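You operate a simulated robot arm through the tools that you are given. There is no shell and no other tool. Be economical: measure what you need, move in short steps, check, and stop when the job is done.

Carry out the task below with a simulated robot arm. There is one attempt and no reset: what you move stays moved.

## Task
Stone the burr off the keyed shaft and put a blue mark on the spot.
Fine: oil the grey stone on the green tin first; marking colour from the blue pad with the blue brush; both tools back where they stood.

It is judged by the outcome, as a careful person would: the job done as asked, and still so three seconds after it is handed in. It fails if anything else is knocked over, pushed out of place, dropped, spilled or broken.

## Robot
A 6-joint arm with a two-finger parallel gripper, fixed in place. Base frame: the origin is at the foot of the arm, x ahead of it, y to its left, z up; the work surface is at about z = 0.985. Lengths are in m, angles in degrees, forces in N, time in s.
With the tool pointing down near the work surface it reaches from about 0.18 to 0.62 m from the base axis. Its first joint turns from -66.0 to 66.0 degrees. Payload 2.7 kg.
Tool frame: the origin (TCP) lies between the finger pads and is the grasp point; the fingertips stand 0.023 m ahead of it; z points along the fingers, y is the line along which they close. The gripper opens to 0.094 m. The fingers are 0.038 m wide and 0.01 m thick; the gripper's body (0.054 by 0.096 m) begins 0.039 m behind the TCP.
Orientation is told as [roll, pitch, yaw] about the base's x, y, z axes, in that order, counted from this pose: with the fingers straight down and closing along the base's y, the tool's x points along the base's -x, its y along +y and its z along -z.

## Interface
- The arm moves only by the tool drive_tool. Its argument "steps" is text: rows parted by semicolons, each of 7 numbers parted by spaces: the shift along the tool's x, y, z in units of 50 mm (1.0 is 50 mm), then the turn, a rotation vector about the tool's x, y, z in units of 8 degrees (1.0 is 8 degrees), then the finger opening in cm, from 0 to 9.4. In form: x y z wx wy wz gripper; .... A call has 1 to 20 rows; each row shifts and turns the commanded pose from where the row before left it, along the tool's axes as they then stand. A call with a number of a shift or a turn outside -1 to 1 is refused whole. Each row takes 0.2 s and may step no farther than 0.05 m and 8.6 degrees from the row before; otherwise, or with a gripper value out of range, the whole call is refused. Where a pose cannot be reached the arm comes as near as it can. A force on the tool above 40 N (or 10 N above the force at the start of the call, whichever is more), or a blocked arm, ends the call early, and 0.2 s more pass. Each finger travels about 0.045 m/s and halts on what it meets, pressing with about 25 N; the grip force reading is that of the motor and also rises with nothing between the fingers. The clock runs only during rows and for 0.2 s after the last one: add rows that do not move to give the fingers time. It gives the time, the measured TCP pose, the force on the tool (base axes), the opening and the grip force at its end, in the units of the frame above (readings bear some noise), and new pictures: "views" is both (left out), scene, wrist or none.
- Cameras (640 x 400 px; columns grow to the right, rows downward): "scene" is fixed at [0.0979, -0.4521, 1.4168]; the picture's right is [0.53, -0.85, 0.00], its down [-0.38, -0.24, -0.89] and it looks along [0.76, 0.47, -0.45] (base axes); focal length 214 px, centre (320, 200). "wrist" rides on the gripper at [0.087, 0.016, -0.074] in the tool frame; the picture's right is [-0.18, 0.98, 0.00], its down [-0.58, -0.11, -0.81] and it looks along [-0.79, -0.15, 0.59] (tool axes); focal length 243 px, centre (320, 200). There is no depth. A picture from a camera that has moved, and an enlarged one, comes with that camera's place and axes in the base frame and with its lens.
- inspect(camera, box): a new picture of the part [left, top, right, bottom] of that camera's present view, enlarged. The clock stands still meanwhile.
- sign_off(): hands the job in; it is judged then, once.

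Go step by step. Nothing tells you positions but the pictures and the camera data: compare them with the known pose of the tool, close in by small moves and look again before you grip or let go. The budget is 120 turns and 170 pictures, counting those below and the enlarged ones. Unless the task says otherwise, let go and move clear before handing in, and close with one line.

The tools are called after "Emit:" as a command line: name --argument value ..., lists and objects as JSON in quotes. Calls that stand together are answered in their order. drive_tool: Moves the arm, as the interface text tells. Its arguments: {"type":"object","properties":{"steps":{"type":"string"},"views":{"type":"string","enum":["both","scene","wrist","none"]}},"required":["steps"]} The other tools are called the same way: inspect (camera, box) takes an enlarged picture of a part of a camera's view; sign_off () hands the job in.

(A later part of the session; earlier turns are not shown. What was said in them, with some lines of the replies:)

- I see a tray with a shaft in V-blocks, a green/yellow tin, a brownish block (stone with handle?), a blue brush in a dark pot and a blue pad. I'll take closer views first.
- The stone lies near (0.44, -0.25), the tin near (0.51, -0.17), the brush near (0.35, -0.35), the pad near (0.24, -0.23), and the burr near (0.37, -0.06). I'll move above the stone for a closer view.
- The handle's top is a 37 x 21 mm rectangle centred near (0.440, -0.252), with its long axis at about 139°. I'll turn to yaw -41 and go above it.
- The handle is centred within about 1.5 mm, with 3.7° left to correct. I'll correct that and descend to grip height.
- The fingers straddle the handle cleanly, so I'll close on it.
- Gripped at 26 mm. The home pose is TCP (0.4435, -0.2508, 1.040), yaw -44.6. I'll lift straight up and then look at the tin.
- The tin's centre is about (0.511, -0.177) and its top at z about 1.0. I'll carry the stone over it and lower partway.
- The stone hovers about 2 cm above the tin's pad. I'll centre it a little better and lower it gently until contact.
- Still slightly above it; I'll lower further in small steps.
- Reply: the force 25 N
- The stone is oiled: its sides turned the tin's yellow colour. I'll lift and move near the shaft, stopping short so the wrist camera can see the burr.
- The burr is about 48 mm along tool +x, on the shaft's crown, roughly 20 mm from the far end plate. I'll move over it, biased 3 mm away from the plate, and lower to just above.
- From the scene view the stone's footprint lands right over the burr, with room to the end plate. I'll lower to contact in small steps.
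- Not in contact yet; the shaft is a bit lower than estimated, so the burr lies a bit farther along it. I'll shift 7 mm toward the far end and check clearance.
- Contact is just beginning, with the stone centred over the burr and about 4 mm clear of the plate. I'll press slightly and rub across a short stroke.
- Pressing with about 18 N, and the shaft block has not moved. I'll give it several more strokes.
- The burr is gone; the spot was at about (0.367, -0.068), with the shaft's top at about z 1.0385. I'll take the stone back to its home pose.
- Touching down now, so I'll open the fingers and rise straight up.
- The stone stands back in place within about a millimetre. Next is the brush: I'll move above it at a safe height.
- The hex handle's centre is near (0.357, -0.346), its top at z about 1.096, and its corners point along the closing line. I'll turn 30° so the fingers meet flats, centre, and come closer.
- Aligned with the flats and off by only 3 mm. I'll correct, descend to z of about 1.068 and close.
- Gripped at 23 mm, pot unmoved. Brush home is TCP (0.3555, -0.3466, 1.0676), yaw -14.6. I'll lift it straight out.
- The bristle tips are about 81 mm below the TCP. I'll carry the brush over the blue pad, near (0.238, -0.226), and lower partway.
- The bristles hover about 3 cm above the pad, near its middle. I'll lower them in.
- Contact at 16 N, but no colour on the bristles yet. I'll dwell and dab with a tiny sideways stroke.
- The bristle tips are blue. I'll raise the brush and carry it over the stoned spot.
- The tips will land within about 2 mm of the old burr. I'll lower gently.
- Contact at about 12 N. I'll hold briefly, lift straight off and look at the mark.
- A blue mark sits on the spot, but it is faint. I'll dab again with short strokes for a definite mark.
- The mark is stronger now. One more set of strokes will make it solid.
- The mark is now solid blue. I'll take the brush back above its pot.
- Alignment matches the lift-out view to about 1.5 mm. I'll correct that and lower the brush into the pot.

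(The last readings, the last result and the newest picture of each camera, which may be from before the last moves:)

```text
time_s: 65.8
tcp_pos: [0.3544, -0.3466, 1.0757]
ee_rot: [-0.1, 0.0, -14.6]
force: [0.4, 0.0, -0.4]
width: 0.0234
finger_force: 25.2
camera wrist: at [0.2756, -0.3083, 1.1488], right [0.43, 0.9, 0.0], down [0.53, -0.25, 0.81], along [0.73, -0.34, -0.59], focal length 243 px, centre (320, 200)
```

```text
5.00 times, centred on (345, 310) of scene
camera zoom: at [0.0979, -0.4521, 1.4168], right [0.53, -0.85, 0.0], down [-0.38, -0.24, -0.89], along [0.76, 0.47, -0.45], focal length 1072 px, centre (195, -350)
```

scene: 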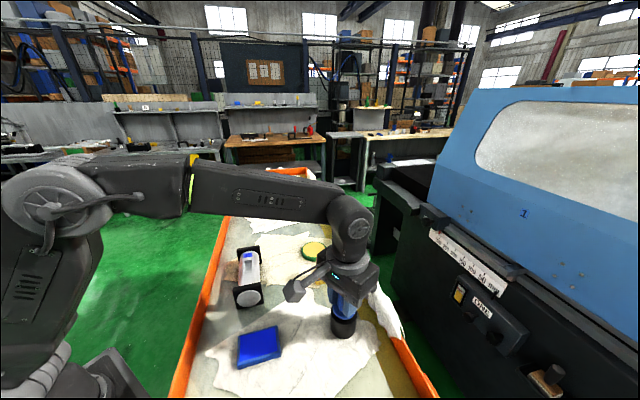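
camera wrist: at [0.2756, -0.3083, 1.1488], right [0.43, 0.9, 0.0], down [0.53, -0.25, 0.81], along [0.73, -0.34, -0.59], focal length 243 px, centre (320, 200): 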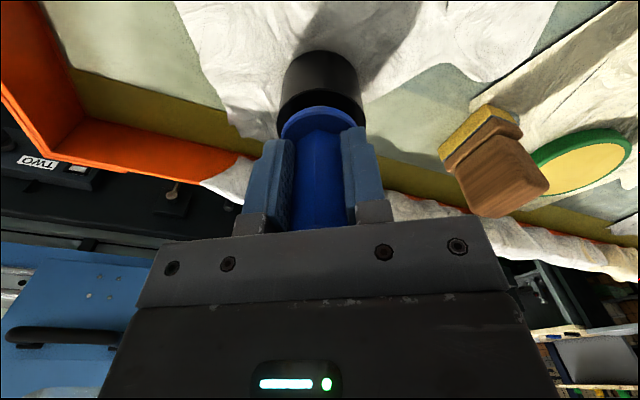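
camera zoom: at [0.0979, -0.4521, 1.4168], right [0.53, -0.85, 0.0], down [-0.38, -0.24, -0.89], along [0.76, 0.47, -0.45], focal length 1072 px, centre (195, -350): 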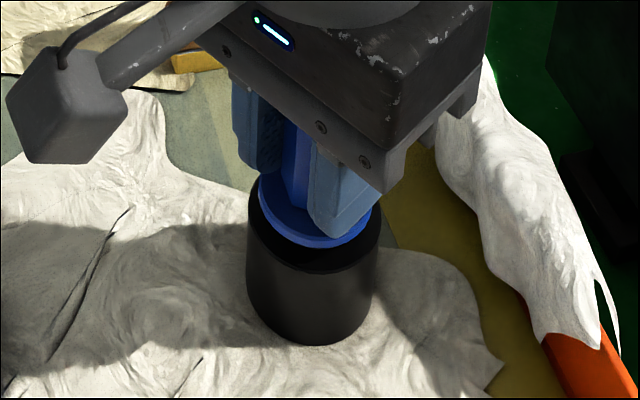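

Still about 8 mm to go, with no contact; I'll lower the rest gently.

Emit:
drive_tool --steps "0 0 0.06 0 0 0 1;0 0 0.05 0 0 0 1;0 0 0.03 0 0 0 1;0 0 0 0 0 0 1" --views "none"

Emit:
inspect --camera "scene" --box '[300, 270, 390, 350]'

```text
time_s: 66.8
tcp_pos: [0.3544, -0.3444, 1.0673]
ee_rot: [0.0, 0.1, -14.6]
force: [0.4, 0.5, -1.0]
width: 0.0235
finger_force: 24.7
```

```text
5.00 times, centred on (345, 310) of scene
camera zoom: at [0.0979, -0.4521, 1.4168], right [0.53, -0.85, 0.0], down [-0.38, -0.24, -0.89], along [0.76, 0.47, -0.45], focal length 1072 px, centre (195, -350)
```

zoom: 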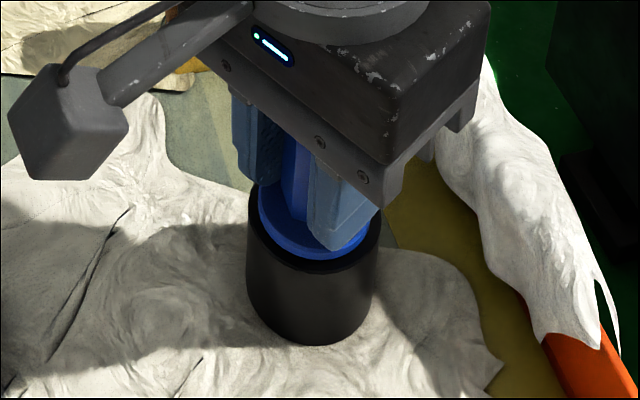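

Emit:
drive_tool --steps "0 0 0.015 0 0 0 1;0 0 0 0 0 0 1" --views "none"

Emit:
drive_tool --steps "0 0 0.015 0 0 0 1;0 0 0 0 0 0 1" --views "none"

```text
time_s: 67.4
tcp_pos: [0.3536, -0.3446, 1.0662]
ee_rot: [0.0, 0.1, -14.6]
force: [-0.8, 0.5, 1.3]
width: 0.0234
finger_force: 25.0
```

```text
time_s: 68.0
tcp_pos: [0.3556, -0.3469, 1.0664]
ee_rot: [-0.1, -0.1, -14.5]
force: [-1.9, -0.8, 7.4]
width: 0.0238
finger_force: 24.9
```

The brush is seated, with contact at 7 N. I'll ease off, open and rise.

Emit:
drive_tool --steps "0 0 -0.012 0 0 0 1;0 0 0 0 0 0 2.6;0 0 0 0 0 0 3.5;0 0 0 0 0 0 5;0 0 0 0 0 0 6;0 0 0 0 0 0 6;0 0 -0.4 0 0 0 6;0 0 -0.6 0 0 0 6;0 0 -0.8 0 0 0 6;0 0 -0.8 0 0 0 6;0.8 0 -0.4 0 0 0 6;0.8 0 0 0 0 0 6;0.8 0 0 0 0 0 6;0 0 0 0 0 0 6"

Emit:
inspect --camera "scene" --box '[300, 270, 390, 350]'

Emit:
inspect --camera "scene" --box '[200, 220, 400, 380]'

```text
time_s: 71.0
tcp_pos: [0.2355, -0.315, 1.2155]
ee_rot: [0.1, 0.0, -14.6]
force: [0.3, 0.7, -0.2]
width: 0.06
finger_force: 0.0
camera wrist: at [0.1568, -0.2768, 1.2898], right [0.43, 0.9, 0.0], down [0.53, -0.25, 0.81], along [0.73, -0.34, -0.59], focal length 243 px, centre (320, 200)
```

scene: 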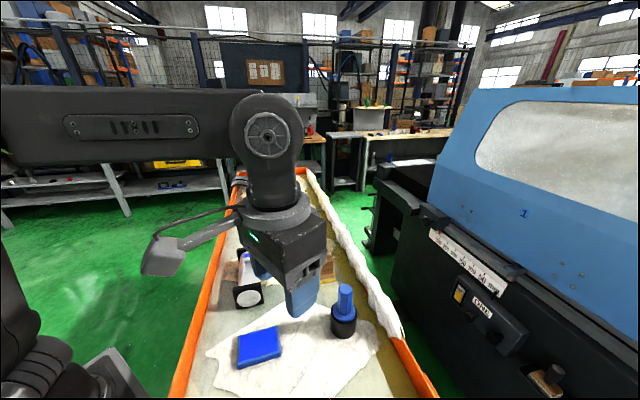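
wrist: 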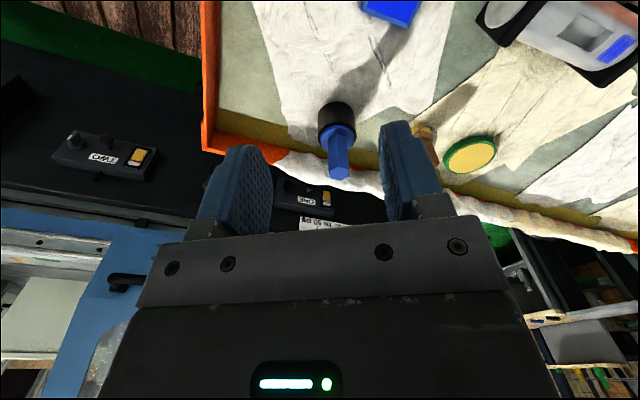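

```text
5.00 times, centred on (345, 310) of scene
camera zoom: at [0.0979, -0.4521, 1.4168], right [0.53, -0.85, 0.0], down [-0.38, -0.24, -0.89], along [0.76, 0.47, -0.45], focal length 1072 px, centre (195, -350)
```

zoom: 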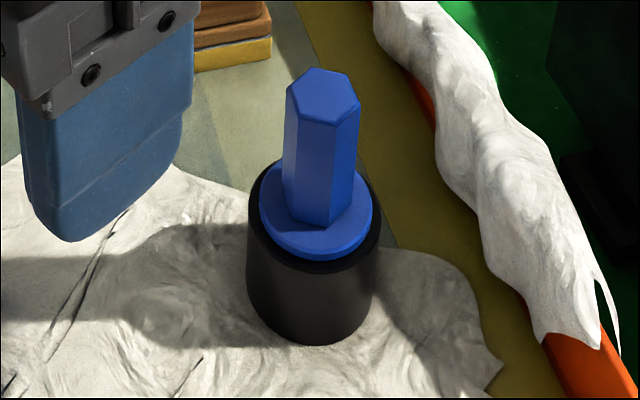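

```text
2.50 times, centred on (300, 300) of scene
camera zoom: at [0.0979, -0.4521, 1.4168], right [0.53, -0.85, 0.0], down [-0.38, -0.24, -0.89], along [0.76, 0.47, -0.45], focal length 536 px, centre (370, -50)
```

zoom: 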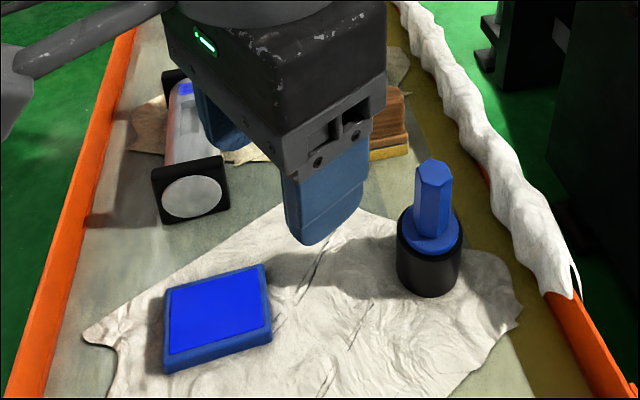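

The brush, pot, pad, stone, tin and shaft all stand as they did at the start, the blue mark is on the stoned spot, and the gripper is clear and empty. I'm handing in.

Emit:
sign_off

```text
The job is handed in.
```

The burr is stoned off with the oiled stone, the spot on the keyed shaft is marked blue, and the stone and brush are back where they stood.
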